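You operate a simulated robot arm through the tools that you are given. There is no shell and no other tool. Be economical: measure what you need, move in short steps, check, and stop when the job is done.

You run a simulated two-armed robot. Do the job below in one go: nothing can be reset, and whatever is moved stays where it is left.

Task
Pop the yellow case's latches, lift the receiver onto the drawer case and click the lid shut.
Fine: one press each; hold the case down with your other hand as you lift.

It is judged by the outcome, as a careful person would: the job done as asked, and still so three seconds after it is handed in. It fails if anything else is knocked over, pushed out of place, dropped, spilled or broken. Lids that push on must go on centred and level and be pressed home; caps that screw on are set level and turned clockwise until they are tight.

Robot
Two 6-joint arms with two-finger parallel grippers on one trunk, on a base that drives. Base frame: it is fixed to the floor where the robot stands at the start and does not move with it; the origin is under the middle of the robot, x ahead of it, y to its left, z up. Lengths are in m, angles in degrees, forces in N, time in s.
The left shoulder is at the start at [0.07, 0.166, 1.445], the right one opposite. With the tool pointing down near the work surface each hand reaches from about 0.1 to 0.56 m from the robot's upright axis, wherever it stands, measured 20 degrees to its own side. Places, roughly: blue latch button [0.5, 0.1, 0.6]; grey latch button [0.5, 0, 0.6]; top of the drawer case [0.4, 0.7, 0.9]; yellow case lid [0.6, 0.1, 0.7]. Payload 3.91 kg a hand.
The TCP of each hand is the grasp point between the finger pads, 0.03 m short of the fingertips. In the tool frame z runs along the fingers and y along their closing line. Largest opening 0.11 m; finger width 0.02, thickness 0.01; the body of the gripper, 0.048 by 0.112 m, starts 0.055 m behind the TCP.
Orientation is that of the tool frame in the base frame, as a unit quaternion [x, y, z, w]. With the fingers straight down and closing along the base's y, the tool's x points along the base's -x, its y along +y and its z along -z.

Tools
- The arms move only by the tool play_rows. It takes "left_motion", "right_motion" or both (then of equal length, played together; a hand with none holds still); each is a list of rows, each a list of 7 numbers: the shift along the tool's x, y, z in m, then the turn, a rotation vector about the tool's x, y, z in rad, then the gripper command, from -1 (fully open) to 1 (shut), values between in proportion. In form: [[tx, ty, tz, wx, wy, wz, fingers], ...]. A call has 1 to 12 rows; each row shifts and turns the commanded pose from where the row before left it, along the tool's axes as they then stand. A row lasts 0.2 s, in which the tool goes at most 0.05 m and 8.6 degrees; a call with a longer step from one row to the next is refused whole, and so is a gripper value outside its range. Where a pose cannot be reached the arm comes as near as it can. A force on the tool above 60 N (or 10 N above the force at the start of the call, whichever is more), or a blocked arm, ends the call early, and 0.2 s more pass. The fingers move at their own pace (about 0.108 m/s each) and stop on an object; they squeeze with about 25 N. The grip force told is the motor's: it shows also when the fingers shut on nothing. Time passes only in rows, and 0.2 s behind the last, so rows that do not move let the fingers close. The reply holds the time, the measured pose of the TCP, the force on the tool along the base axes, the opening and the grip force, in the units named above and with some noise, with the torque about the TCP (base axes, N m) and any sound that the robot's microphone picked up, and new pictures: "pictures" is both (left out), scene, wrist or none (wrist: the cameras of the hands that moved).
- Cameras (640 x 400 px; columns grow to the right, rows downward): "scene" is now at [0.1083, 0.0314, 1.6286]; the picture's right is [0.36, -0.93, 0.00], its down [-0.77, -0.30, -0.56] and it looks along [0.52, 0.20, -0.83] (base axes); focal length 249 px, centre (320, 200). "left" rides on the left gripper at [0.077, -0.007, -0.114] in its tool frame; the picture's right is [0.09, 1.00, 0.00], its down [-0.80, 0.07, -0.59] and it looks along [-0.59, 0.05, 0.80] (tool axes); focal length 270 px, centre (320, 200). "right" rides on the right gripper at [0.077, 0.007, -0.115] in its tool frame; the picture's right is [-0.09, 1.00, 0.00], its down [-0.80, -0.07, -0.59] and it looks along [-0.59, -0.05, 0.80] (tool axes); focal length 270 px, centre (320, 200). There is no depth. A picture from a camera that has moved, and an enlarged one, comes with that camera's place and axes in the base frame and with its lens. The place of the scene camera against the robot may be out by one fixed shift of up to 0.025 m in any direction.
- move_column(by): slides the trunk up (or, below 0, down) by that many m; the arms and the scene camera ride with it, the base frame stays. It gives what a move gives, with no picture.
- steer(legs): drives the robot by 1 to 6 legs, each [ahead, left, turn to the left] in m, m and degrees, along the robot's own axes; the way and the turn of a leg run together, so that a leg with both is an arc; at most 1.5 m and 180 degrees a leg. The arms and the cameras ride along, it lands a little off, and it stops where it bumps. It gives what a move gives, and a new picture of the scene camera.
- turn_head(pan, tilt): turns the head with the scene camera to pan (to the left, within 86 degrees either way) and tilt (down, from -29 to 69), counted from straight ahead of the robot. It gives what a move gives, and a new picture of the scene camera.
- zoom(camera, box): a new picture of the part [left, top, right, bottom] of that camera's present view, enlarged. The clock stands still meanwhile.
- close_job(): hands the job in; it is judged then, once.

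Go step by step. Nothing tells you exact positions but the pictures and the camera data: compare them with the known pose of the tool, close in by small moves and look again before you grip or let go. The budget is 120 turns and 260 pictures, counting those below and the enlarged ones. Unless the task says otherwise, let go and move clear before handing in, and close with one line.

The tools are called as a command line: name --argument value ..., lists and objects as JSON in quotes. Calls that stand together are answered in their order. play_rows: Moves the arms, as the interface text tells. Its arguments: {"type":"object","properties":{"left_motion":{"type":"array","items":{"type":"array","items":{"type":"number"}}},"right_motion":{"type":"array","items":{"type":"array","items":{"type":"number"}}},"pictures":{"type":"string","enum":["both","scene","wrist","none"]}},"required":[]} The other tools are called the same way: move_column (by) slides the trunk up or down; steer (legs) drives the base; turn_head (pan, tilt) turns the head that bears the scene camera; zoom (camera, box) takes an enlarged picture of a part of a camera's view; close_job () hands the job in.

At the start:

```text
time: 0.0
left_tcp_pos: [0.4833, 0.3386, 1.0]
left_tcp_rot: [0.001, 1.0, 0.001, 0.0]
left_ft_force: [-1.0, 0.4, -0.3]
left_torque: [0.01, -0.05, 0.02]
left_gripper_width: 0.1097
left_gripper_force: 0.1
right_tcp_pos: [0.6916, -0.0201, 0.9993]
right_tcp_rot: [0.0, 1.0, 0.0, 0.0]
right_ft_force: [-0.6, -0.5, -0.1]
right_torque: [0.0, -0.02, 0.01]
right_gripper_width: 0.1101
right_gripper_force: 0.1
trunk travel left (down, up): [-0.94, 0.0]
robot x, y, heading: [-0.0005, 0.0007, -0.1]
head pan, tilt: [21.3, 56.2]
```

scene: 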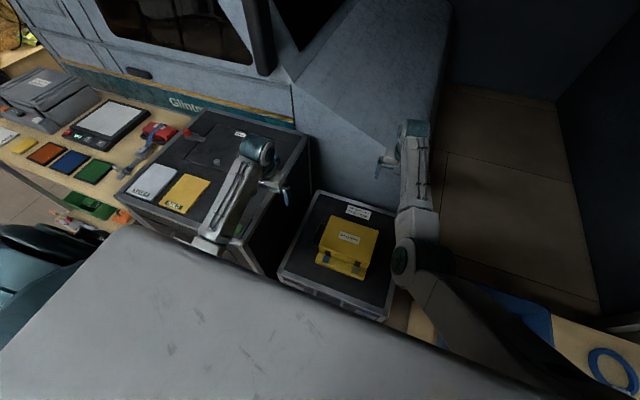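
right: 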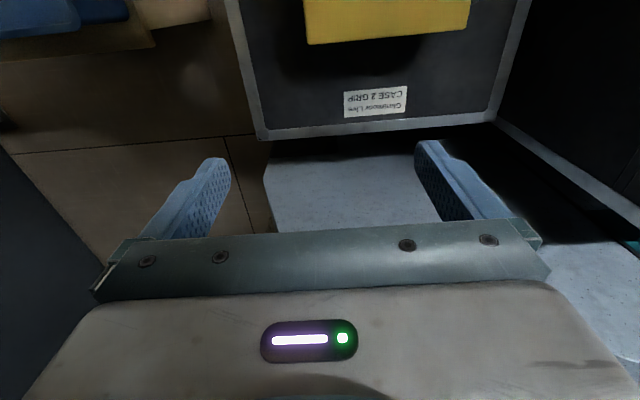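
left: 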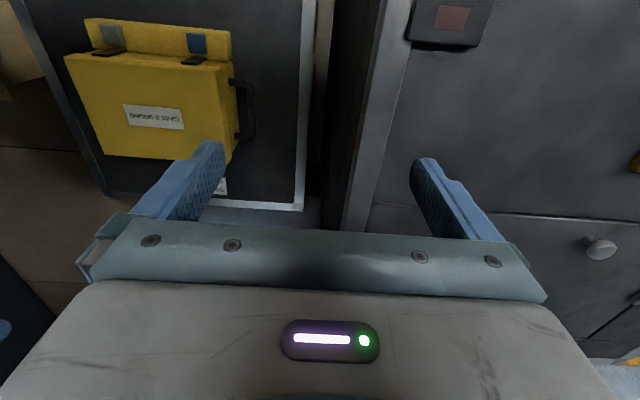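

I see the yellow case on a dark flight case, with the taller drawer case to its left. I'll look closer before moving.

zoom --camera "scene" --box '[270, 180, 430, 320]'

zoom --camera "left" --box '[40, 0, 320, 200]'

zoom --camera "scene" --box '[100, 90, 320, 270]'

```text
2.86 times, centred on (350, 250) of scene
camera zoom: at [0.1083, 0.0314, 1.6286], right [0.36, -0.93, 0.0], down [-0.77, -0.3, -0.56], along [0.52, 0.2, -0.83], focal length 712 px, centre (234, 57)
```

zoom: 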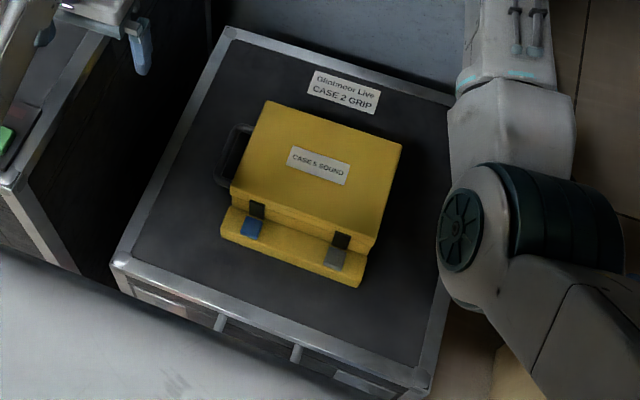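

```text
2.00 times, centred on (180, 100) of left
camera zoom: at [0.4064, 0.3295, 1.1137], right [-0.09, 1.0, 0.0], down [0.8, 0.07, 0.59], along [0.59, 0.05, -0.8], focal length 541 px, centre (600, 400)
```

zoom: 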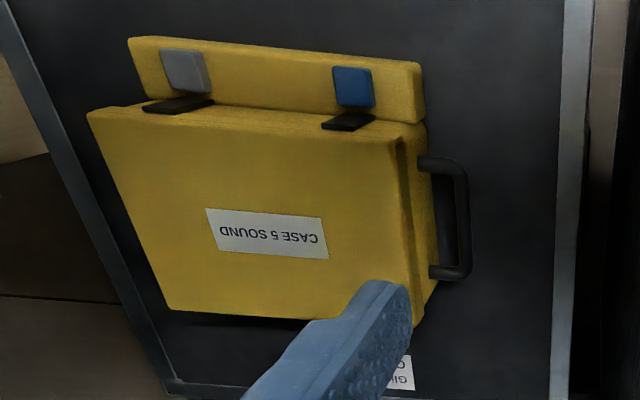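

```text
2.22 times, centred on (210, 180) of scene
camera zoom: at [0.1083, 0.0314, 1.6286], right [0.36, -0.93, 0.0], down [-0.77, -0.3, -0.56], along [0.52, 0.2, -0.83], focal length 554 px, centre (564, 244)
```

zoom: 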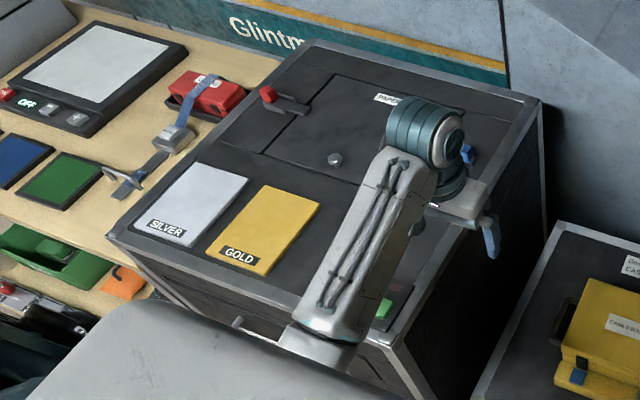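

I estimate the blue button near (0.478, 0.14) and the grey near (0.478, 0.01), on a ledge on the robot's side of the case. I'll bring the left hand over the case with its fingers shut and look closer.

play_rows --left_motion '[[0, -0.04, 0, 0, 0, 0, 1], [0, -0.04, 0, 0, 0, 0, 1], [0.01, -0.04, 0, 0, 0, 0, 1], [0.01, -0.04, 0.02, 0, 0, 0, 1], [0.01, -0.04, 0.04, 0, 0, 0, 1], [0, 0, 0.04, 0, 0, 0, 1], [0, 0, 0.02, 0, 0, 0, 1]]' --pictures "both"

```text
refused: row 5 steps farther than a row can; nothing moved
```

The fifth row was too long a step, so I'll send the same move with shorter rows.

play_rows --left_motion '[[0, -0.04, 0, 0, 0, 0, 1], [0, -0.04, 0, 0, 0, 0, 1], [0.01, -0.04, 0, 0, 0, 0, 1], [0.01, -0.04, 0.02, 0, 0, 0, 1], [0.01, -0.04, 0.02, 0, 0, 0, 1], [0, 0, 0.04, 0, 0, 0, 1], [0, 0, 0.04, 0, 0, 0, 1]]' --pictures "both"

```text
time: 1.6
left_tcp_pos: [0.4561, 0.1397, 0.8665]
left_tcp_rot: [0.0, 1.0, 0.001, -0.001]
left_ft_force: [-0.3, 0.4, 0.2]
left_torque: [-0.02, -0.01, 0.0]
left_gripper_width: 0.0001
left_gripper_force: 25.1
left hand out of reach, approached as far as the arm can: row 1, 2
right_tcp_pos: [0.6911, -0.0198, 0.9998]
right_tcp_rot: [0.0, 1.0, 0.0, 0.0]
right_ft_force: [1.3, -0.2, 0.7]
right_torque: [0.0, -0.04, 0.01]
right_gripper_width: 0.1101
right_gripper_force: 0.0
trunk travel left (down, up): [-0.94, 0.0]
robot x, y, heading: [0.0033, -0.001, 0.1]
head pan, tilt: [21.3, 56.2]
camera scene: at [0.1079, 0.0305, 1.6287], right [0.36, -0.93, 0.0], down [-0.77, -0.3, -0.56], along [0.52, 0.2, -0.83], focal length 249 px, centre (320, 200)
camera left: at [0.3776, 0.1302, 0.9791], right [-0.09, 1.0, 0.0], down [0.8, 0.07, 0.59], along [0.59, 0.05, -0.81], focal length 270 px, centre (320, 200)
```

scene: 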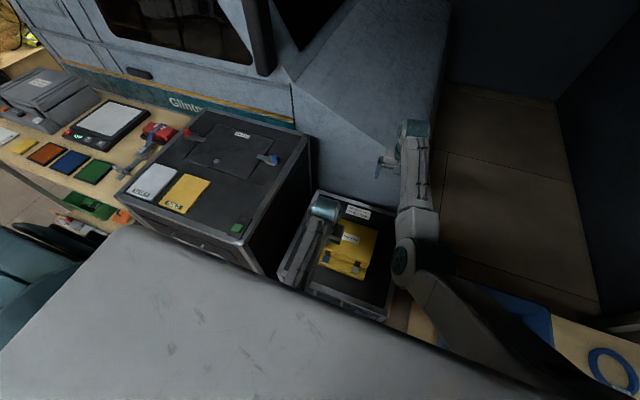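
left: 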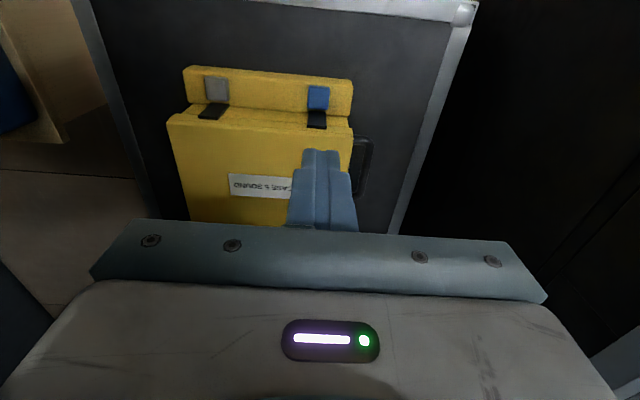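

zoom --camera "left" --box '[160, 50, 384, 190]'

turn_head --pan 5 --tilt 65

```text
2.86 times, centred on (272, 120) of left
camera zoom: at [0.3776, 0.1302, 0.9791], right [-0.09, 1.0, 0.0], down [0.8, 0.07, 0.59], along [0.59, 0.05, -0.81], focal length 772 px, centre (457, 429)
```

zoom: 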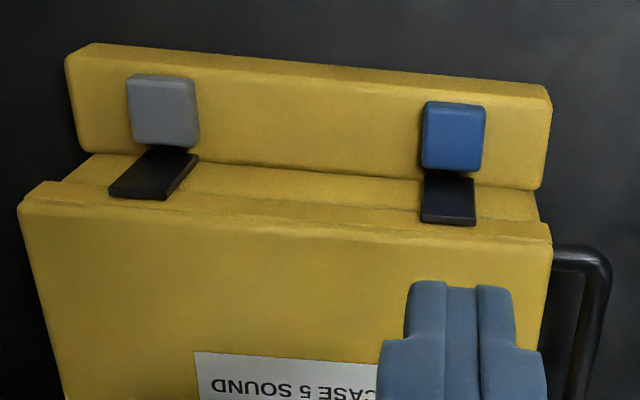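

```text
time: 2.4
left_tcp_pos: [0.4558, 0.1387, 0.8652]
left_tcp_rot: [0.0, 1.0, 0.001, -0.001]
left_ft_force: [-0.2, 0.5, -1.1]
left_torque: [0.02, -0.02, 0.02]
left_gripper_width: 0.0
left_gripper_force: 25.1
right_tcp_pos: [0.6913, -0.019, 0.9994]
right_tcp_rot: [0.0, 1.0, 0.0, 0.0]
right_ft_force: [-0.7, 0.3, -0.3]
right_torque: [-0.01, 0.0, 0.02]
right_gripper_width: 0.11
right_gripper_force: 0.0
trunk travel left (down, up): [-0.94, 0.0]
robot x, y, heading: [-0.0021, 0.0001, -0.1]
head pan, tilt: [5.0, 65.0]
camera scene: at [0.1026, 0.0105, 1.6185], right [0.09, -1.0, 0.0], down [-0.9, -0.08, -0.42], along [0.42, 0.04, -0.91], focal length 249 px, centre (320, 200)
```

scene: 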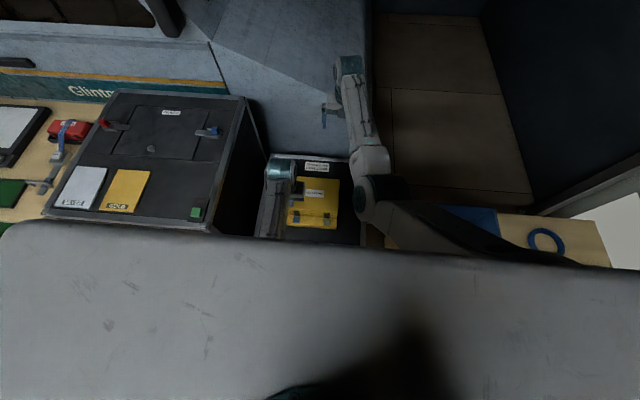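

The buttons face up on the ledge, blue at about (0.478, 0.136, 0.617) and grey at (0.479, 0.005, 0.617). I'll bring the left fingertips down just over the blue one.

play_rows --left_motion '[[-0.02, -0.002, 0.02, 0, 0, 0, 1], [0, 0, 0.04, 0, 0, 0, 1], [0, 0, 0.04, 0, 0, 0, 1], [0, 0, 0.04, 0, 0, 0, 1], [0, 0, 0.03, 0, 0, 0, 1]]' --pictures "both"

```text
time: 3.6
left_tcp_pos: [0.4763, 0.14, 0.6983]
left_tcp_rot: [0.0, 1.0, 0.0, 0.0]
left_ft_force: [-0.2, 0.1, 0.4]
left_torque: [0.0, 0.03, 0.0]
left_gripper_width: 0.0002
left_gripper_force: 25.0
right_tcp_pos: [0.6919, -0.0193, 0.9997]
right_tcp_rot: [0.0, 1.0, 0.0, 0.0]
right_ft_force: [0.7, -0.3, 1.2]
right_torque: [-0.01, 0.02, -0.03]
right_gripper_width: 0.11
right_gripper_force: 0.0
trunk travel left (down, up): [-0.94, 0.0]
robot x, y, heading: [-0.0041, -0.0014, -0.2]
head pan, tilt: [5.0, 65.0]
camera scene: at [0.1036, 0.0113, 1.6184], right [0.09, -1.0, 0.0], down [-0.9, -0.08, -0.42], along [0.42, 0.04, -0.91], focal length 249 px, centre (320, 200)
camera left: at [0.3982, 0.1314, 0.8125], right [-0.09, 1.0, 0.0], down [0.8, 0.07, 0.59], along [0.59, 0.05, -0.8], focal length 270 px, centre (320, 200)
```

scene: 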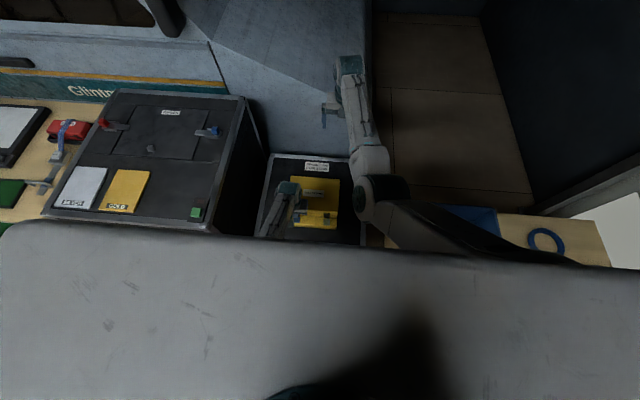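
left: 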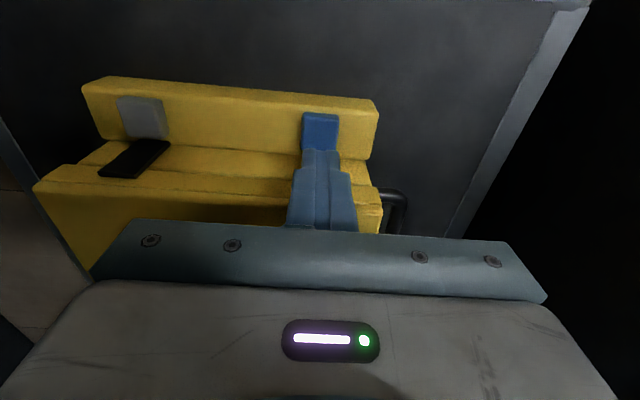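

Aligned over blue. I'll approach it and press gently.

play_rows --left_motion '[[0, -0.001, 0.02, 0, 0, 0, 1], [0, 0, 0.015, 0, 0, 0, 1], [0, 0, 0.006, 0, 0, 0, 1], [0, 0, 0.004, 0, 0, 0, 1]]' --pictures "wrist"

```text
time: 4.6
left_tcp_pos: [0.4759, 0.1371, 0.6532]
left_tcp_rot: [0.001, 1.0, 0.0, 0.0]
left_ft_force: [-0.8, 0.3, 0.3]
left_torque: [0.01, -0.01, 0.01]
left_gripper_width: 0.0
left_gripper_force: 24.8
right_tcp_pos: [0.6918, -0.0195, 1.0001]
right_tcp_rot: [0.001, 1.0, 0.0, 0.0]
right_ft_force: [0.4, -0.3, -0.1]
right_torque: [-0.02, -0.03, -0.02]
right_gripper_width: 0.11
right_gripper_force: 0.0
trunk travel left (down, up): [-0.94, 0.0]
robot x, y, heading: [-0.0022, 0.0019, 0.2]
head pan, tilt: [5.0, 65.0]
camera left: at [0.3976, 0.1285, 0.7668], right [-0.09, 1.0, 0.0], down [0.8, 0.07, 0.59], along [0.59, 0.05, -0.8], focal length 270 px, centre (320, 200)
```

left: 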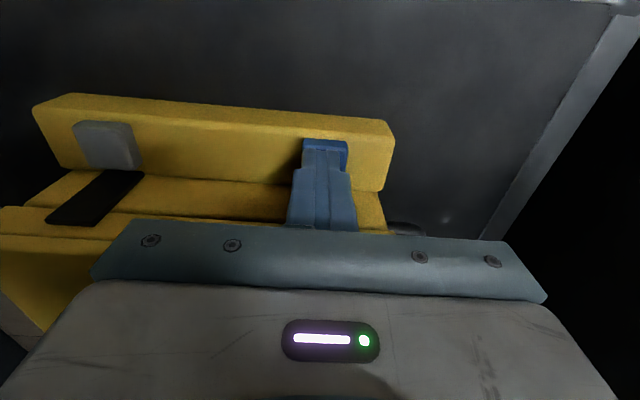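

play_rows --left_motion '[[0, 0, 0.003, 0, 0, 0, 1], [0, 0, 0.002, 0, 0, 0, 1], [0, 0, 0.002, 0, 0, 0, 1], [0, 0, 0.002, 0, 0, 0, 1]]' --pictures "wrist"

```text
time: 5.6
left_tcp_pos: [0.4759, 0.1371, 0.6474]
left_tcp_rot: [0.0, 1.0, 0.0, 0.0]
left_ft_force: [-2.2, 1.2, 8.9]
left_torque: [0.0, 0.09, 0.01]
left_gripper_width: 0.0001
left_gripper_force: 24.9
right_tcp_pos: [0.6908, -0.0193, 1.0006]
right_tcp_rot: [0.0, 1.0, 0.0, 0.0]
right_ft_force: [-0.4, 0.3, -0.1]
right_torque: [0.0, 0.0, 0.01]
right_gripper_width: 0.1099
right_gripper_force: 0.0
trunk travel left (down, up): [-0.94, 0.0]
robot x, y, heading: [0.0024, 0.0005, -0.2]
head pan, tilt: [5.0, 65.0]
heard: click
camera left: at [0.398, 0.1284, 0.7595], right [-0.09, 1.0, 0.0], down [0.8, 0.07, 0.6], along [0.59, 0.05, -0.8], focal length 270 px, centre (320, 200)
```

left: 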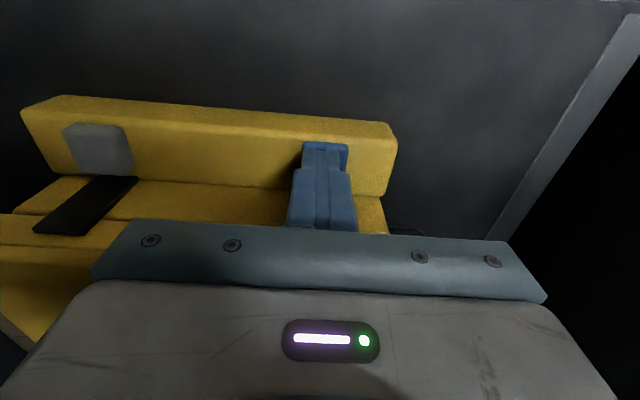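

A click: blue has been pressed once. I'll back off and move above the grey button.

play_rows --left_motion '[[0, 0, -0.02, 0, 0, 0, 1], [0, 0, -0.04, 0, 0, 0, 1], [0, -0.045, -0.02, 0, 0, 0, 1], [-0.001, -0.045, 0, 0, 0, 0, 1], [-0.001, -0.043, 0, 0, 0, 0, 1], [0, 0, 0.02, 0, 0, 0, 1]]' --pictures "wrist"

```text
time: 7.2
left_tcp_pos: [0.4682, 0.0988, 0.6755]
left_tcp_rot: [-0.013, 0.998, 0.055, -0.011]
left_ft_force: [0.7, -1.2, -0.1]
left_torque: [0.02, -0.02, 0.0]
left_gripper_width: 0.0
left_gripper_force: 25.0
right_tcp_pos: [0.6914, -0.0209, 0.9993]
right_tcp_rot: [0.0, 1.0, -0.001, 0.0]
right_ft_force: [0.1, -0.2, -0.2]
right_torque: [0.0, 0.01, 0.01]
right_gripper_width: 0.11
right_gripper_force: 0.0
trunk travel left (down, up): [-0.94, 0.0]
robot x, y, heading: [0.0016, 0.0005, 0.1]
head pan, tilt: [5.0, 65.0]
stopped in row 6 (left hand): the arm was blocked; the commanded pose is now the measured one
camera left: at [0.3939, 0.0754, 0.7897], right [-0.11, 0.99, 0.11], down [0.81, 0.03, 0.58], along [0.57, 0.15, -0.8], focal length 270 px, centre (320, 200)
```

left: 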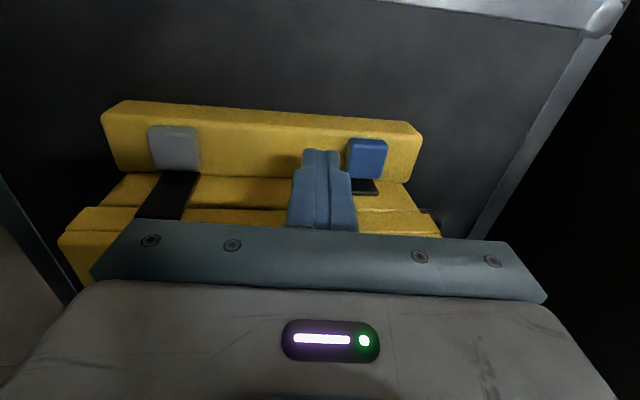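

The blue button looks pressed, but the left arm is blocked this far to its right. I'll straighten it and bring it up and out, then use the right hand for grey.

play_rows --left_motion '[[0, 0.01, -0.02, 0.11, -0.022, 0.026, 1], [0, 0.02, -0.04, 0, 0, 0, 1], [0, 0.02, -0.04, 0, 0, 0, 1], [0, 0.02, -0.04, 0, 0, 0, 1], [0, 0.02, -0.04, 0, 0, 0, 1], [0, 0.02, -0.04, 0, 0, 0, 1], [0, 0.03, -0.04, 0, 0, 0, 1], [0, 0.03, -0.04, 0, 0, 0, 1], [0, 0.03, -0.02, 0, 0, 0, 1], [0, 0.02, 0, 0, 0, 0, 1]]' --right_motion '[[0, 0, 0, 0, 0, 0, 1], [0, 0, 0, 0, 0, 0, 1], [0, 0, 0, 0, 0, 0, 1], [0, 0, 0, 0, 0, 0, 1], [0, 0, 0, 0, 0, 0, 1], [0.04, 0, 0, 0, 0, 0, 1], [0.04, 0, 0.02, 0, 0, 0, 1], [0.04, 0, 0.02, 0, 0, 0, 1], [0.04, 0, 0.02, 0, 0, 0, 1], [0.04, 0, 0.02, 0, 0, 0, 1]]' --pictures "both"

```text
time: 9.1
left_tcp_pos: [0.4703, 0.2769, 0.9853]
left_tcp_rot: [0.001, 1.0, -0.003, 0.002]
left_ft_force: [1.5, -0.2, 0.2]
left_torque: [0.0, -0.03, 0.02]
left_gripper_width: 0.0001
left_gripper_force: 25.2
right_tcp_pos: [0.6685, -0.1094, 1.0394]
right_tcp_rot: [0.024, 0.994, -0.049, 0.097]
right_ft_force: [0.4, 0.9, 0.2]
right_torque: [-0.03, 0.01, -0.01]
right_gripper_width: 0.0
right_gripper_force: 24.7
right hand out of reach, approached as far as the arm can: row 7, 8, 9
trunk travel left (down, up): [-0.94, 0.0]
robot x, y, heading: [-0.0013, 0.0026, -0.0]
head pan, tilt: [5.0, 65.0]
stopped in row 9 (right hand): the arm was blocked; the commanded pose is now the measured one
camera scene: at [0.1022, 0.0143, 1.6185], right [0.09, -1.0, 0.0], down [-0.9, -0.08, -0.42], along [0.42, 0.03, -0.91], focal length 249 px, centre (320, 200)
camera right: at [0.5709, -0.0886, 1.1358], right [0.14, 0.99, -0.08], down [0.67, -0.04, 0.74], along [0.73, -0.16, -0.66], focal length 270 px, centre (320, 200)
camera left: at [0.3927, 0.2687, 1.0986], right [-0.09, 1.0, -0.01], down [0.8, 0.07, 0.6], along [0.59, 0.05, -0.8], focal length 270 px, centre (320, 200)
```

scene: 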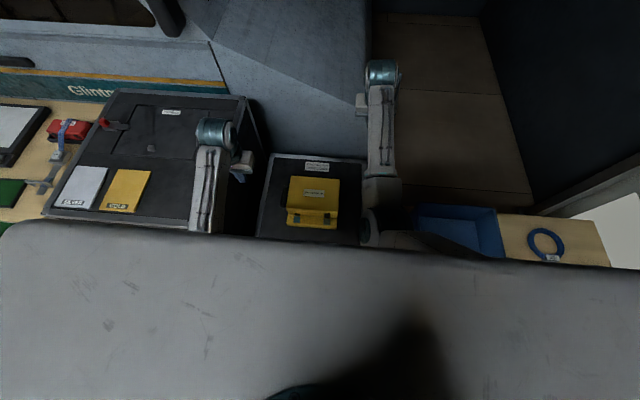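
right: 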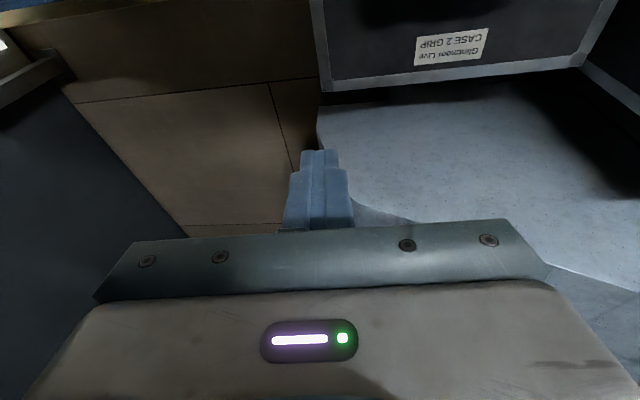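
left: 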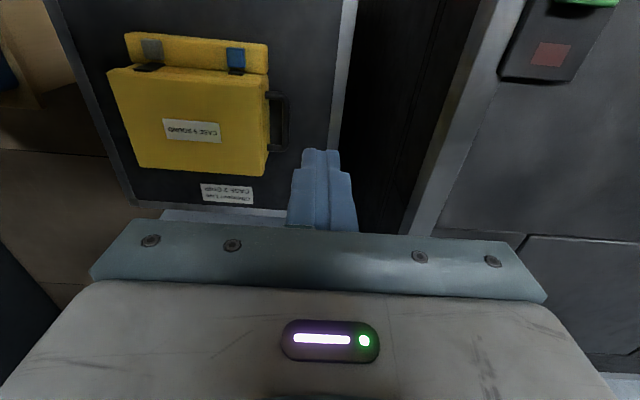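

The arms seem to crowd each other in the middle. I'll straighten the right hand and take it back and to its own side to find a comfortable posture.

play_rows --right_motion '[[0, -0.03, 0, -0.049, 0.098, -0.024, 1], [0, -0.03, 0, -0.049, 0.098, -0.024, 1], [0.02, -0.03, 0.0, 0, 0, 0, 1], [0.04, -0.01, 0, 0, 0, 0, 1], [0.04, 0, 0.01, 0, 0, 0, 1], [0.04, 0, 0.01, 0, 0, 0, 1], [0.03, 0, 0.02, 0, 0, 0, 1]]' --pictures "scene"

```text
time: 10.7
left_tcp_pos: [0.4687, 0.274, 0.988]
left_tcp_rot: [0.001, 1.0, -0.002, 0.002]
left_ft_force: [-0.2, -0.1, 0.2]
left_torque: [-0.02, 0.0, 0.02]
left_gripper_width: 0.0
left_gripper_force: 25.3
right_tcp_pos: [0.504, -0.2084, 0.9841]
right_tcp_rot: [-0.001, 1.0, 0.002, 0.0]
right_ft_force: [0.0, 0.2, 0.5]
right_torque: [-0.03, -0.01, 0.01]
right_gripper_width: 0.0
right_gripper_force: 25.2
right hand out of reach, approached as far as the arm can: row 4, 5, 6
trunk travel left (down, up): [-0.94, 0.0]
robot x, y, heading: [0.0009, -0.0005, 0.2]
head pan, tilt: [5.0, 65.0]
camera scene: at [0.1002, 0.0104, 1.6187], right [0.09, -1.0, 0.0], down [-0.9, -0.08, -0.42], along [0.42, 0.04, -0.91], focal length 249 px, centre (320, 200)
```

scene: 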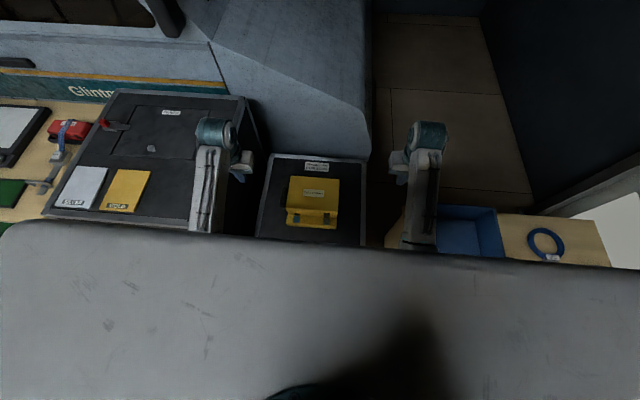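

Now both arms are in tidy postures. I'll bring the right hand in and down over the grey button.

play_rows --right_motion '[[0, 0.03, 0.035, 0, 0, 0, 1], [0, 0.03, 0.035, 0, 0, 0, 1], [0.01, 0.03, 0.035, 0, 0, 0, 1], [0.01, 0.03, 0.035, 0, 0, 0, 1], [0.004, 0.03, 0.035, 0, 0, 0, 1], [0, 0.03, 0.03, 0, 0, 0, 1], [0, 0.02, 0.03, 0, 0, 0, 1]]' --pictures "both"

```text
time: 12.2
left_tcp_pos: [0.4718, 0.2742, 0.9849]
left_tcp_rot: [0.001, 1.0, -0.002, 0.001]
left_ft_force: [0.0, -0.3, -0.2]
left_torque: [0.0, 0.01, -0.01]
left_gripper_width: 0.0001
left_gripper_force: 24.5
right_tcp_pos: [0.4634, -0.124, 0.7339]
right_tcp_rot: [0.007, 0.998, -0.068, -0.014]
right_ft_force: [0.3, -0.4, -1.4]
right_torque: [-0.03, 0.03, 0.0]
right_gripper_width: 0.0
right_gripper_force: 24.8
trunk travel left (down, up): [-0.94, 0.0]
robot x, y, heading: [-0.0007, -0.0034, -0.3]
head pan, tilt: [5.0, 65.0]
stopped in row 7 (right hand): the arm was blocked; the commanded pose is now the measured one
camera scene: at [0.1032, 0.0103, 1.6185], right [0.09, -1.0, 0.0], down [-0.9, -0.08, -0.42], along [0.42, 0.04, -0.91], focal length 249 px, centre (320, 200)
camera right: at [0.3895, -0.1005, 0.8491], right [0.1, 0.99, -0.14], down [0.82, 0.0, 0.58], along [0.57, -0.17, -0.81], focal length 270 px, centre (320, 200)
```

scene: 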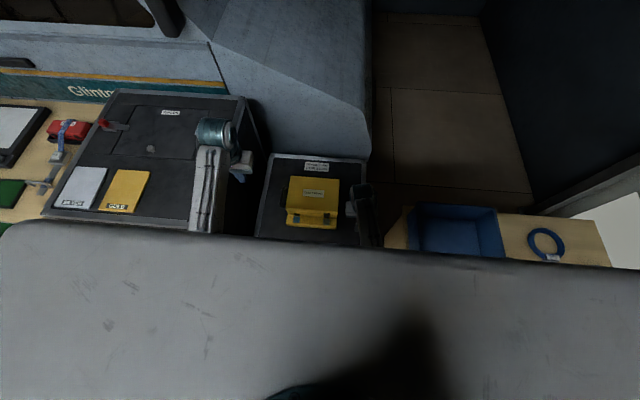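
right: 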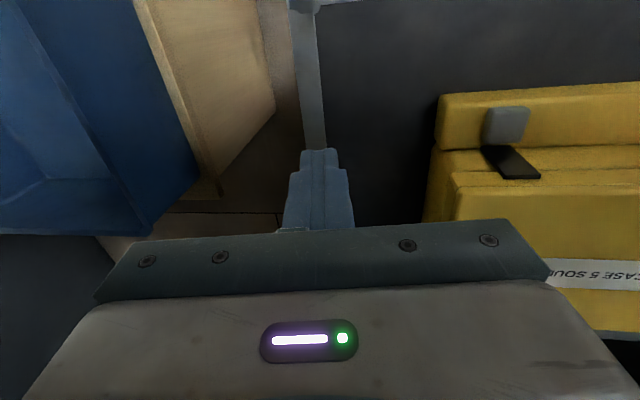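

The right arm too is blocked well short of the centre. I'll look at the arm itself to see why.

turn_head --pan -50 --tilt 50

```text
time: 13.5
left_tcp_pos: [0.4702, 0.2738, 0.9845]
left_tcp_rot: [0.001, 1.0, -0.002, 0.001]
left_ft_force: [-0.9, -0.3, -0.1]
left_torque: [-0.01, -0.01, 0.03]
left_gripper_width: 0.0
left_gripper_force: 25.6
right_tcp_pos: [0.4635, -0.1234, 0.7333]
right_tcp_rot: [0.008, 0.998, -0.068, -0.016]
right_ft_force: [-0.8, 0.9, -0.2]
right_torque: [-0.03, -0.02, -0.01]
right_gripper_width: 0.0001
right_gripper_force: 25.0
trunk travel left (down, up): [-0.94, 0.0]
robot x, y, heading: [0.0023, -0.0038, 0.1]
head pan, tilt: [-50.0, 50.0]
camera scene: at [0.0917, -0.0535, 1.6366], right [-0.77, -0.64, 0.0], down [-0.49, 0.59, -0.64], along [0.41, -0.49, -0.77], focal length 249 px, centre (320, 200)
```

scene: 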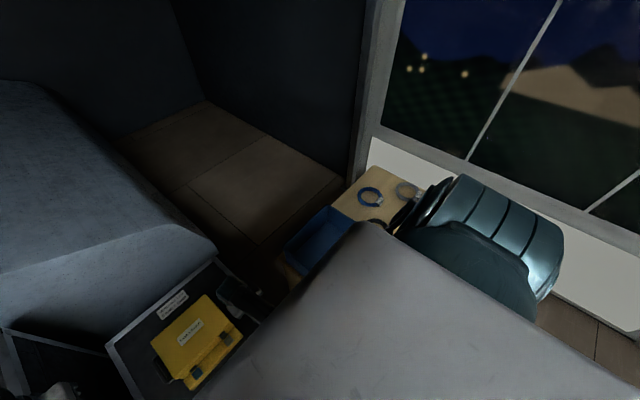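

The grey mass is the robot's own chest, so hanging arms jam against it when swung inward. I'll raise the right hand, back the base off, and lower the trunk so that the arms reach forward instead.

play_rows --left_motion '[[0, -0.04, 0, 0, 0, 0, 1], [0, -0.03, 0, 0, 0, 0, 1], [0, 0, 0, 0, 0, 0, 1], [0, 0, 0, 0, 0, 0, 1], [0, 0, 0, 0, 0, 0, 1], [0, 0, 0, 0, 0, 0, 1]]' --right_motion '[[0, -0.02, -0.03, -0.13, -0.03, 0.015, 1], [0, -0.02, -0.04, 0, 0, 0, 1], [0, -0.02, -0.045, 0, 0, 0, 1], [0, -0.01, -0.045, 0, 0, 0, 1], [0, 0, -0.045, 0, 0, 0, 1], [0, 0, -0.045, 0, 0, 0, 1]]' --pictures "none"

turn_head --pan 10 --tilt 50

```text
time: 14.9
left_tcp_pos: [0.4729, 0.2068, 0.9857]
left_tcp_rot: [0.002, 1.0, -0.004, 0.001]
left_ft_force: [0.1, -0.4, 0.3]
left_torque: [0.03, -0.01, -0.04]
left_gripper_width: 0.0
left_gripper_force: 24.9
right_tcp_pos: [0.4586, -0.1852, 0.9887]
right_tcp_rot: [0.015, 1.0, -0.003, 0.001]
right_ft_force: [1.1, 0.6, 0.3]
right_torque: [0.01, 0.02, -0.03]
right_gripper_width: 0.0001
right_gripper_force: 25.4
trunk travel left (down, up): [-0.94, 0.0]
robot x, y, heading: [-0.0008, 0.002, 0.1]
head pan, tilt: [-50.0, 50.0]
```

```text
time: 16.2
left_tcp_pos: [0.473, 0.2051, 0.986]
left_tcp_rot: [0.002, 1.0, -0.003, 0.001]
left_ft_force: [-0.4, 0.6, 0.6]
left_torque: [-0.02, -0.05, 0.02]
left_gripper_width: 0.0
left_gripper_force: 24.5
right_tcp_pos: [0.4594, -0.1857, 0.9875]
right_tcp_rot: [0.014, 1.0, -0.003, 0.002]
right_ft_force: [-0.7, 0.0, 0.0]
right_torque: [-0.01, -0.01, 0.02]
right_gripper_width: 0.0
right_gripper_force: 24.9
trunk travel left (down, up): [-0.94, 0.0]
robot x, y, heading: [-0.0021, 0.0002, -0.2]
head pan, tilt: [10.0, 50.0]
camera scene: at [0.118, 0.0189, 1.6366], right [0.17, -0.98, 0.0], down [-0.75, -0.13, -0.64], along [0.63, 0.11, -0.77], focal length 249 px, centre (320, 200)
```

scene: 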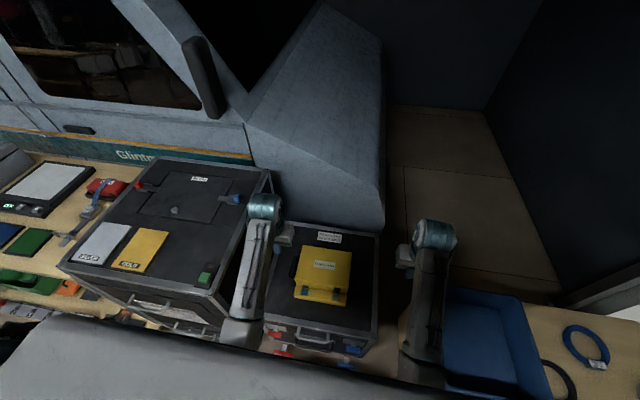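

Path looks clear; back off 0.2 m and shift 0.05 m left to centre on the yellow case.

steer --legs '[[-0.2, 0, 0], [0, 0.05, 0]]'

move_column --by -0.25

```text
time: 18.3
left_tcp_pos: [0.2725, 0.2479, 0.9874]
left_tcp_rot: [0.002, 1.0, 0.001, 0.0]
left_ft_force: [0.6, -0.8, 1.0]
left_torque: [0.02, 0.01, 0.01]
left_gripper_width: 0.0002
left_gripper_force: 25.0
right_tcp_pos: [0.2582, -0.145, 0.9871]
right_tcp_rot: [0.016, 1.0, -0.001, 0.001]
right_ft_force: [0.0, -1.2, -0.2]
right_torque: [0.03, -0.04, -0.02]
right_gripper_width: 0.0002
right_gripper_force: 24.7
trunk travel left (down, up): [-0.94, 0.0]
robot x, y, heading: [-0.2032, 0.0523, -0.2]
head pan, tilt: [10.0, 50.0]
camera scene: at [-0.0814, 0.0571, 1.6364], right [0.17, -0.99, -0.01], down [-0.76, -0.13, -0.64], along [0.63, 0.12, -0.77], focal length 249 px, centre (320, 200)
```

scene: 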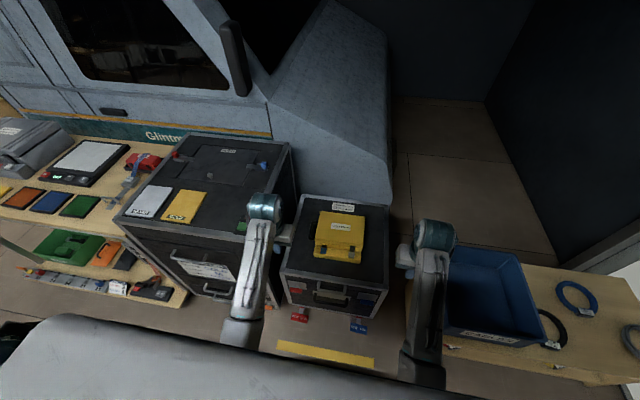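

```text
time: 20.9
left_tcp_pos: [0.2703, 0.2542, 0.7363]
left_tcp_rot: [0.002, 1.0, -0.002, 0.001]
left_ft_force: [-0.2, 0.0, -0.1]
left_torque: [0.0, -0.01, -0.01]
left_gripper_width: 0.0
left_gripper_force: 25.3
right_tcp_pos: [0.2558, -0.1371, 0.7374]
right_tcp_rot: [0.015, 1.0, -0.003, 0.002]
right_ft_force: [0.2, -1.1, 0.1]
right_torque: [0.0, 0.0, -0.04]
right_gripper_width: 0.0001
right_gripper_force: 24.2
trunk travel left (down, up): [-0.69, 0.25]
robot x, y, heading: [-0.2006, 0.0517, -0.0]
head pan, tilt: [10.0, 50.0]
```

Now extend the right hand forward and in toward the grey button.

play_rows --right_motion '[[-0.045, 0.0, -0.01, 0, 0, 0, 1], [-0.045, 0.02, 0, 0, 0, 0, 1], [-0.04, 0.03, 0, 0, 0, 0, 1], [-0.04, 0.03, 0, 0, 0, 0, 1], [-0.03, 0.03, 0, 0, 0, 0, 1], [-0.02, 0.032, 0, 0, 0, 0, 1]]' --pictures "both"

```text
time: 22.3
left_tcp_pos: [0.2718, 0.2552, 0.7359]
left_tcp_rot: [0.001, 1.0, -0.004, 0.002]
left_ft_force: [-0.2, -0.5, -0.8]
left_torque: [0.0, 0.01, 0.04]
left_gripper_width: 0.0
left_gripper_force: 25.0
right_tcp_pos: [0.4809, -0.0003, 0.7489]
right_tcp_rot: [0.015, 1.0, -0.004, 0.001]
right_ft_force: [-0.5, 0.3, -0.8]
right_torque: [-0.01, -0.01, 0.03]
right_gripper_width: 0.0
right_gripper_force: 25.6
trunk travel left (down, up): [-0.69, 0.25]
robot x, y, heading: [-0.2049, 0.053, -0.2]
head pan, tilt: [10.0, 50.0]
camera scene: at [-0.0834, 0.07, 1.3865], right [0.17, -0.99, 0.0], down [-0.76, -0.13, -0.64], along [0.63, 0.11, -0.77], focal length 249 px, centre (320, 200)
camera right: at [0.4032, 0.0092, 0.8641], right [0.12, 0.99, -0.01], down [0.8, -0.09, 0.6], along [0.59, -0.08, -0.8], focal length 270 px, centre (320, 200)
```

scene: 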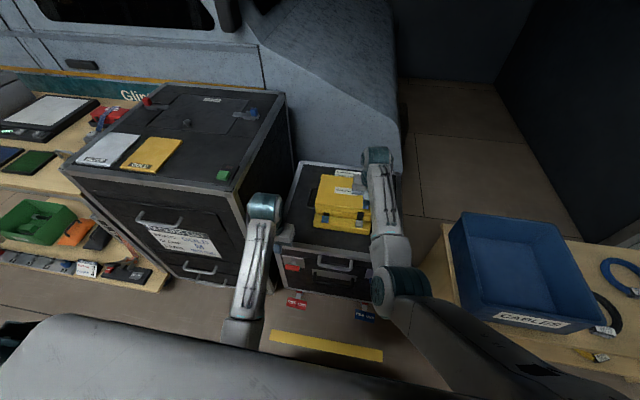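
right: 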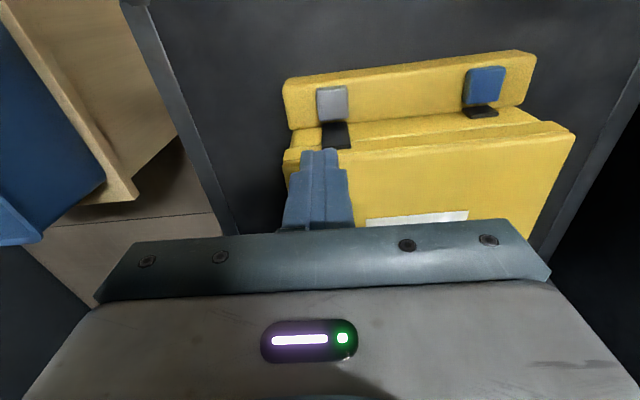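

The reach works now. Grey sits at about (0.477, 0.008), so I'll descend onto it and press once.

play_rows --right_motion '[[0.004, 0.007, 0.03, 0, 0, 0, 1], [0, 0, 0.03, 0, 0, 0, 1], [0, 0, 0.02, 0, 0, 0, 1], [0, 0, 0.012, 0, 0, 0, 1]]' --pictures "wrist"

```text
time: 23.3
left_tcp_pos: [0.2709, 0.2548, 0.7357]
left_tcp_rot: [0.001, 1.0, -0.002, 0.0]
left_ft_force: [0.1, 0.2, 0.0]
left_torque: [0.0, 0.0, -0.01]
left_gripper_width: 0.0001
left_gripper_force: 25.1
right_tcp_pos: [0.4783, 0.0044, 0.6543]
right_tcp_rot: [0.016, 1.0, -0.004, 0.002]
right_ft_force: [-0.4, 0.3, -0.2]
right_torque: [-0.02, -0.02, 0.01]
right_gripper_width: 0.0
right_gripper_force: 25.2
trunk travel left (down, up): [-0.69, 0.25]
robot x, y, heading: [-0.2069, 0.051, -0.1]
head pan, tilt: [10.0, 50.0]
camera right: at [0.4001, 0.0135, 0.7697], right [0.12, 0.99, -0.01], down [0.8, -0.09, 0.6], along [0.59, -0.08, -0.8], focal length 270 px, centre (320, 200)
```

right: 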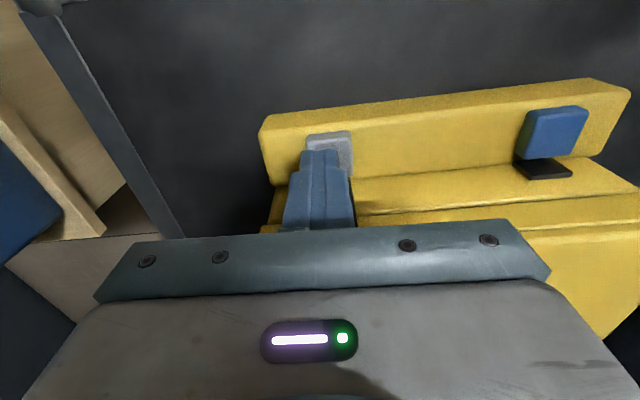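

play_rows --right_motion '[[0.001, 0.005, 0.003, 0, 0, 0, 1], [0, 0, 0.002, 0, 0, 0, 1], [0, 0, 0.002, 0, 0, 0, 1], [0, 0, 0.002, 0, 0, 0, 1]]' --pictures "wrist"

```text
time: 24.3
left_tcp_pos: [0.2697, 0.2537, 0.7364]
left_tcp_rot: [0.001, 1.0, -0.003, 0.002]
left_ft_force: [-1.0, -0.6, -0.6]
left_torque: [0.01, 0.01, -0.01]
left_gripper_width: 0.0001
left_gripper_force: 25.0
right_tcp_pos: [0.4768, 0.0098, 0.6478]
right_tcp_rot: [0.015, 1.0, -0.004, 0.002]
right_ft_force: [1.5, 0.5, 7.6]
right_torque: [0.04, -0.1, 0.0]
right_gripper_width: 0.0
right_gripper_force: 25.1
trunk travel left (down, up): [-0.69, 0.25]
robot x, y, heading: [-0.2035, 0.0512, 0.0]
head pan, tilt: [10.0, 50.0]
heard: click
camera right: at [0.3983, 0.0188, 0.7622], right [0.12, 0.99, -0.01], down [0.8, -0.09, 0.6], along [0.59, -0.08, -0.8], focal length 270 px, centre (320, 200)
```

right: 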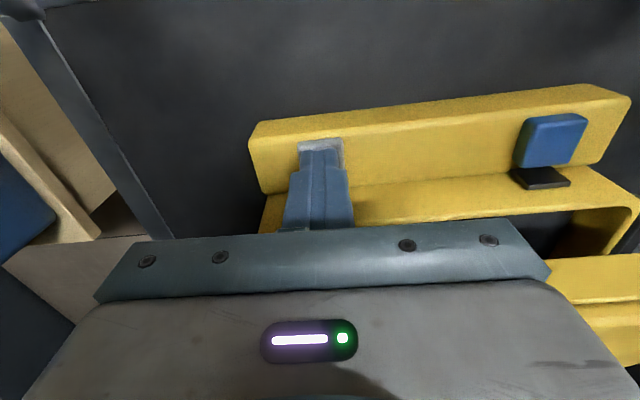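

The second click is heard and the lid is springing open. I'll back the right hand straight up and off toward the robot, then look.

play_rows --right_motion '[[0.01, -0.005, -0.02, 0, 0, 0, 1], [0.02, -0.01, -0.035, 0, 0, 0, 1], [0.02, -0.02, -0.04, 0, 0, 0, 1], [0.02, -0.02, -0.04, 0, 0, 0, 1], [0.03, -0.02, -0.02, 0, 0, 0, 1], [0.03, -0.02, 0, 0, 0, 0, 1]]' --pictures "both"

zoom --camera "scene" --box '[260, 140, 420, 260]'

```text
time: 25.8
left_tcp_pos: [0.2703, 0.254, 0.7357]
left_tcp_rot: [0.001, 1.0, -0.002, 0.002]
left_ft_force: [-0.2, 0.1, 0.0]
left_torque: [0.02, -0.04, -0.02]
left_gripper_width: 0.0
left_gripper_force: 24.8
right_tcp_pos: [0.4104, -0.0925, 0.8592]
right_tcp_rot: [0.023, 0.996, -0.019, 0.081]
right_ft_force: [-0.3, -0.1, 0.5]
right_torque: [0.01, -0.01, 0.01]
right_gripper_width: 0.0003
right_gripper_force: 24.9
right hand out of reach, approached as far as the arm can: row 5, 6
trunk travel left (down, up): [-0.69, 0.25]
robot x, y, heading: [-0.2039, 0.0499, 0.1]
head pan, tilt: [10.0, 50.0]
stopped in row 6 (right hand): the arm was blocked; the commanded pose is now the measured one
camera scene: at [-0.084, 0.0684, 1.3866], right [0.17, -0.99, 0.0], down [-0.75, -0.13, -0.64], along [0.63, 0.11, -0.77], focal length 249 px, centre (320, 200)
camera right: at [0.315, -0.078, 0.96], right [0.14, 0.99, -0.02], down [0.69, -0.08, 0.72], along [0.71, -0.11, -0.69], focal length 270 px, centre (320, 200)
```

scene: 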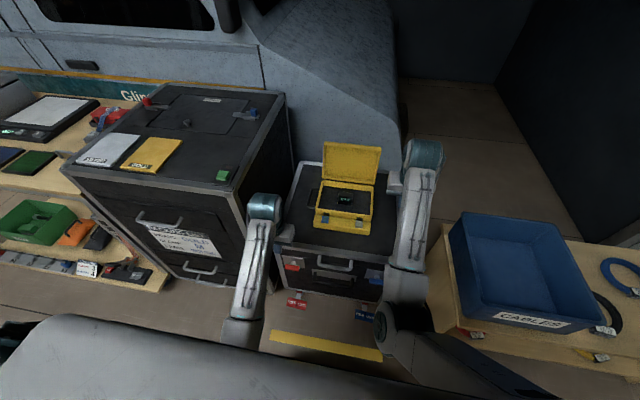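
right: 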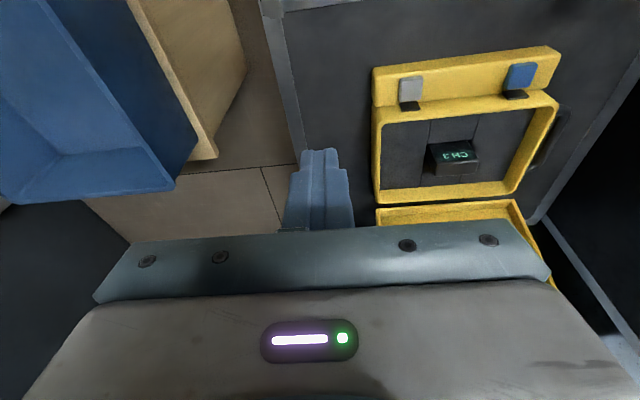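

```text
3.33 times, centred on (340, 200) of scene
camera zoom: at [-0.084, 0.0684, 1.3866], right [0.17, -0.99, 0.0], down [-0.75, -0.13, -0.64], along [0.63, 0.11, -0.77], focal length 830 px, centre (253, 200)
```

zoom: 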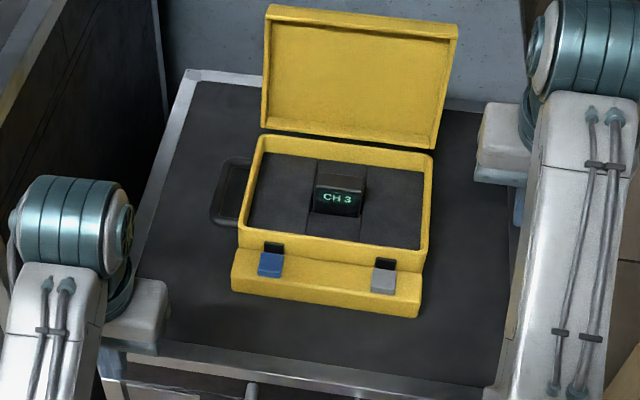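

The lid is open and a receiver marked "CH 3" sits in a foam slot. I'll zoom in for its position.

zoom --camera "right" --box '[350, 30, 590, 230]'

```text
2.00 times, centred on (470, 130) of right
camera zoom: at [0.315, -0.078, 0.96], right [0.14, 0.99, -0.02], down [0.69, -0.08, 0.72], along [0.71, -0.11, -0.69], focal length 541 px, centre (20, 340)
```

zoom: 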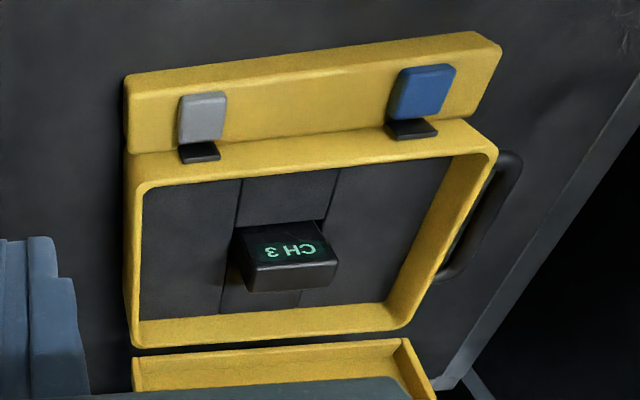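

Receiver is around (0.56, 0.073), its body standing proud of the foam. I'll tidy both hands, open the left, and drive 0.08 m closer so both can reach.

play_rows --left_motion '[[0, -0.03, -0.02, 0, 0, 0, 1], [0, -0.03, -0.03, 0, 0, 0, 0.2], [0, -0.02, -0.03, 0, 0, 0, -0.2], [0, 0, 0, 0, 0, 0, -0.2]]' --right_motion '[[0, -0.02, 0, -0.019, 0.081, -0.023, 1], [0, -0.02, 0, -0.019, 0.081, -0.023, 1], [0, -0.02, 0.02, 0, 0, 0, 1], [0, 0, 0.02, 0, 0, 0, 1]]' --pictures "none"

steer --legs '[[0.08, 0, 0]]'

```text
time: 26.7
left_tcp_pos: [0.2717, 0.2429, 0.7566]
left_tcp_rot: [-0.009, 0.997, 0.078, -0.003]
left_ft_force: [-0.1, 0.0, 0.4]
left_torque: [0.01, 0.01, 0.0]
left_gripper_width: 0.0658
left_gripper_force: 0.1
left hand out of reach, approached as far as the arm can: row 1, 2, 3
right_tcp_pos: [0.4362, -0.137, 0.7872]
right_tcp_rot: [-0.001, 1.0, 0.001, -0.001]
right_ft_force: [-0.8, 0.4, 0.4]
right_torque: [-0.01, -0.01, -0.02]
right_gripper_width: 0.0
right_gripper_force: 25.5
right hand out of reach, approached as far as the arm can: row 1, 2
trunk travel left (down, up): [-0.69, 0.25]
robot x, y, heading: [-0.1999, 0.0516, 0.1]
head pan, tilt: [10.0, 50.0]
stopped in row 4 (left hand): the arm was blocked; the commanded pose is now the measured one
```

```text
time: 27.7
left_tcp_pos: [0.3507, 0.2424, 0.7568]
left_tcp_rot: [-0.01, 0.997, 0.077, -0.002]
left_ft_force: [1.2, 0.5, 0.8]
left_torque: [0.01, 0.01, 0.01]
left_gripper_width: 0.0658
left_gripper_force: 0.1
right_tcp_pos: [0.5144, -0.1365, 0.7866]
right_tcp_rot: [-0.001, 1.0, 0.002, 0.001]
right_ft_force: [-0.4, 0.5, -0.4]
right_torque: [-0.02, -0.02, 0.01]
right_gripper_width: 0.0
right_gripper_force: 25.1
trunk travel left (down, up): [-0.69, 0.25]
robot x, y, heading: [-0.1226, 0.0448, 0.1]
head pan, tilt: [10.0, 50.0]
camera scene: at [-0.0052, 0.0689, 1.3866], right [0.17, -0.98, 0.0], down [-0.76, -0.13, -0.64], along [0.63, 0.11, -0.77], focal length 249 px, centre (320, 200)
```

scene: 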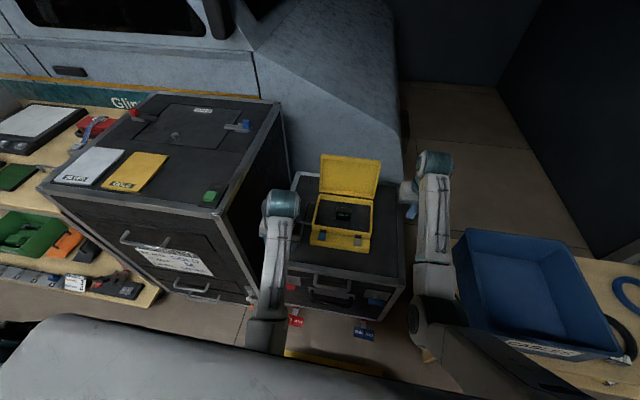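

play_rows --left_motion '[[-0.03, 0, -0.01, 0.077, 0, 0.01, -0.2], [-0.04, 0, -0.01, 0.077, 0, 0.01, -0.2], [-0.04, -0.02, -0.01, 0, 0, 0, -0.2], [-0.03, -0.035, -0.01, 0, 0, 0, -0.2], [-0.02, -0.04, 0, 0, 0, 0, -0.2], [-0.01, -0.04, 0, 0, 0, 0, -0.2], [0, -0.02, 0, 0, 0, 0, -0.2]]' --pictures "wrist"

zoom --camera "left" --box '[200, 30, 440, 180]'

```text
time: 29.5
left_tcp_pos: [0.5313, 0.124, 0.7718]
left_tcp_rot: [-0.02, 0.999, 0.026, -0.001]
left_ft_force: [0.1, -1.4, 0.1]
left_torque: [0.0, -0.06, 0.03]
left_gripper_width: 0.066
left_gripper_force: 0.0
left hand out of reach, approached as far as the arm can: row 1, 2
right_tcp_pos: [0.5142, -0.1369, 0.7886]
right_tcp_rot: [-0.001, 1.0, 0.001, 0.0]
right_ft_force: [-0.3, -0.2, -0.6]
right_torque: [-0.02, -0.02, -0.01]
right_gripper_width: 0.0
right_gripper_force: 25.0
trunk travel left (down, up): [-0.69, 0.25]
robot x, y, heading: [-0.1217, 0.0516, 0.2]
head pan, tilt: [10.0, 50.0]
stopped in row 7 (left hand): the arm was blocked; the commanded pose is now the measured one
camera left: at [0.4547, 0.1069, 0.8845], right [-0.13, 0.99, 0.05], down [0.8, 0.07, 0.6], along [0.59, 0.12, -0.8], focal length 270 px, centre (320, 200)
```

left: 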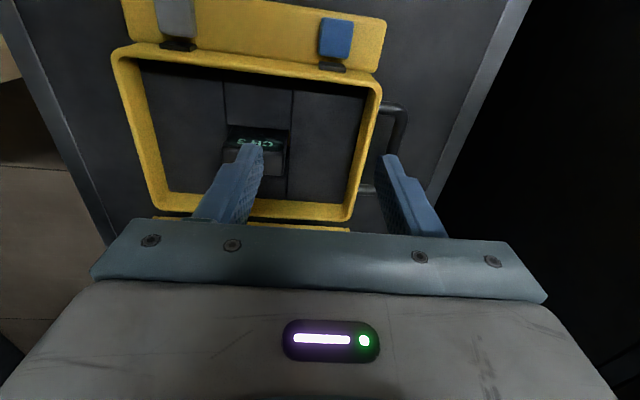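

```text
2.67 times, centred on (320, 105) of left
camera zoom: at [0.4547, 0.1069, 0.8845], right [-0.13, 0.99, 0.05], down [0.8, 0.07, 0.6], along [0.59, 0.12, -0.8], focal length 721 px, centre (320, 453)
```

zoom: 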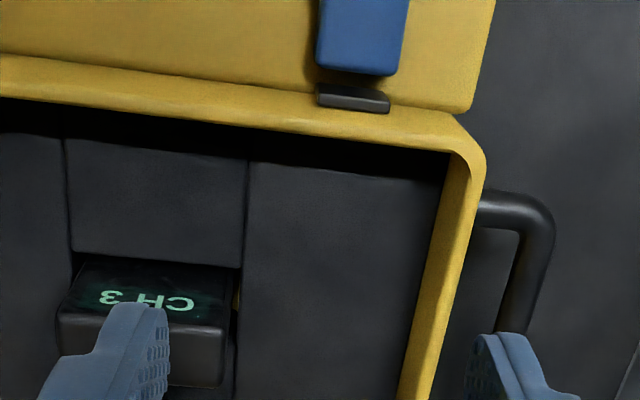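

The left arm jams again going inward. The receiver's top is about (0.58, 0.074, 0.66), roughly 0.06 wide in y, and I'll shift the base 0.05 m right so the left hand lines up over it.

steer --legs '[[0, -0.05, 0]]'

```text
time: 30.4
left_tcp_pos: [0.5315, 0.0758, 0.77]
left_tcp_rot: [-0.019, 0.999, 0.026, -0.001]
left_ft_force: [-0.8, -0.1, -0.6]
left_torque: [0.0, 0.02, 0.01]
left_gripper_width: 0.0659
left_gripper_force: 0.0
right_tcp_pos: [0.5143, -0.1853, 0.7869]
right_tcp_rot: [-0.002, 1.0, 0.001, 0.0]
right_ft_force: [-0.5, 0.2, -1.2]
right_torque: [-0.01, 0.01, 0.0]
right_gripper_width: 0.0002
right_gripper_force: 25.7
trunk travel left (down, up): [-0.69, 0.25]
robot x, y, heading: [-0.1225, 0.0028, 0.3]
head pan, tilt: [10.0, 50.0]
camera scene: at [-0.0061, 0.0203, 1.3866], right [0.18, -0.98, 0.0], down [-0.75, -0.13, -0.64], along [0.63, 0.11, -0.77], focal length 249 px, centre (320, 200)
```

scene: 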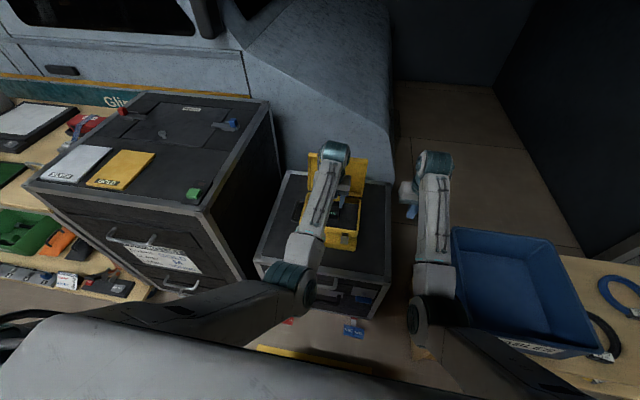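

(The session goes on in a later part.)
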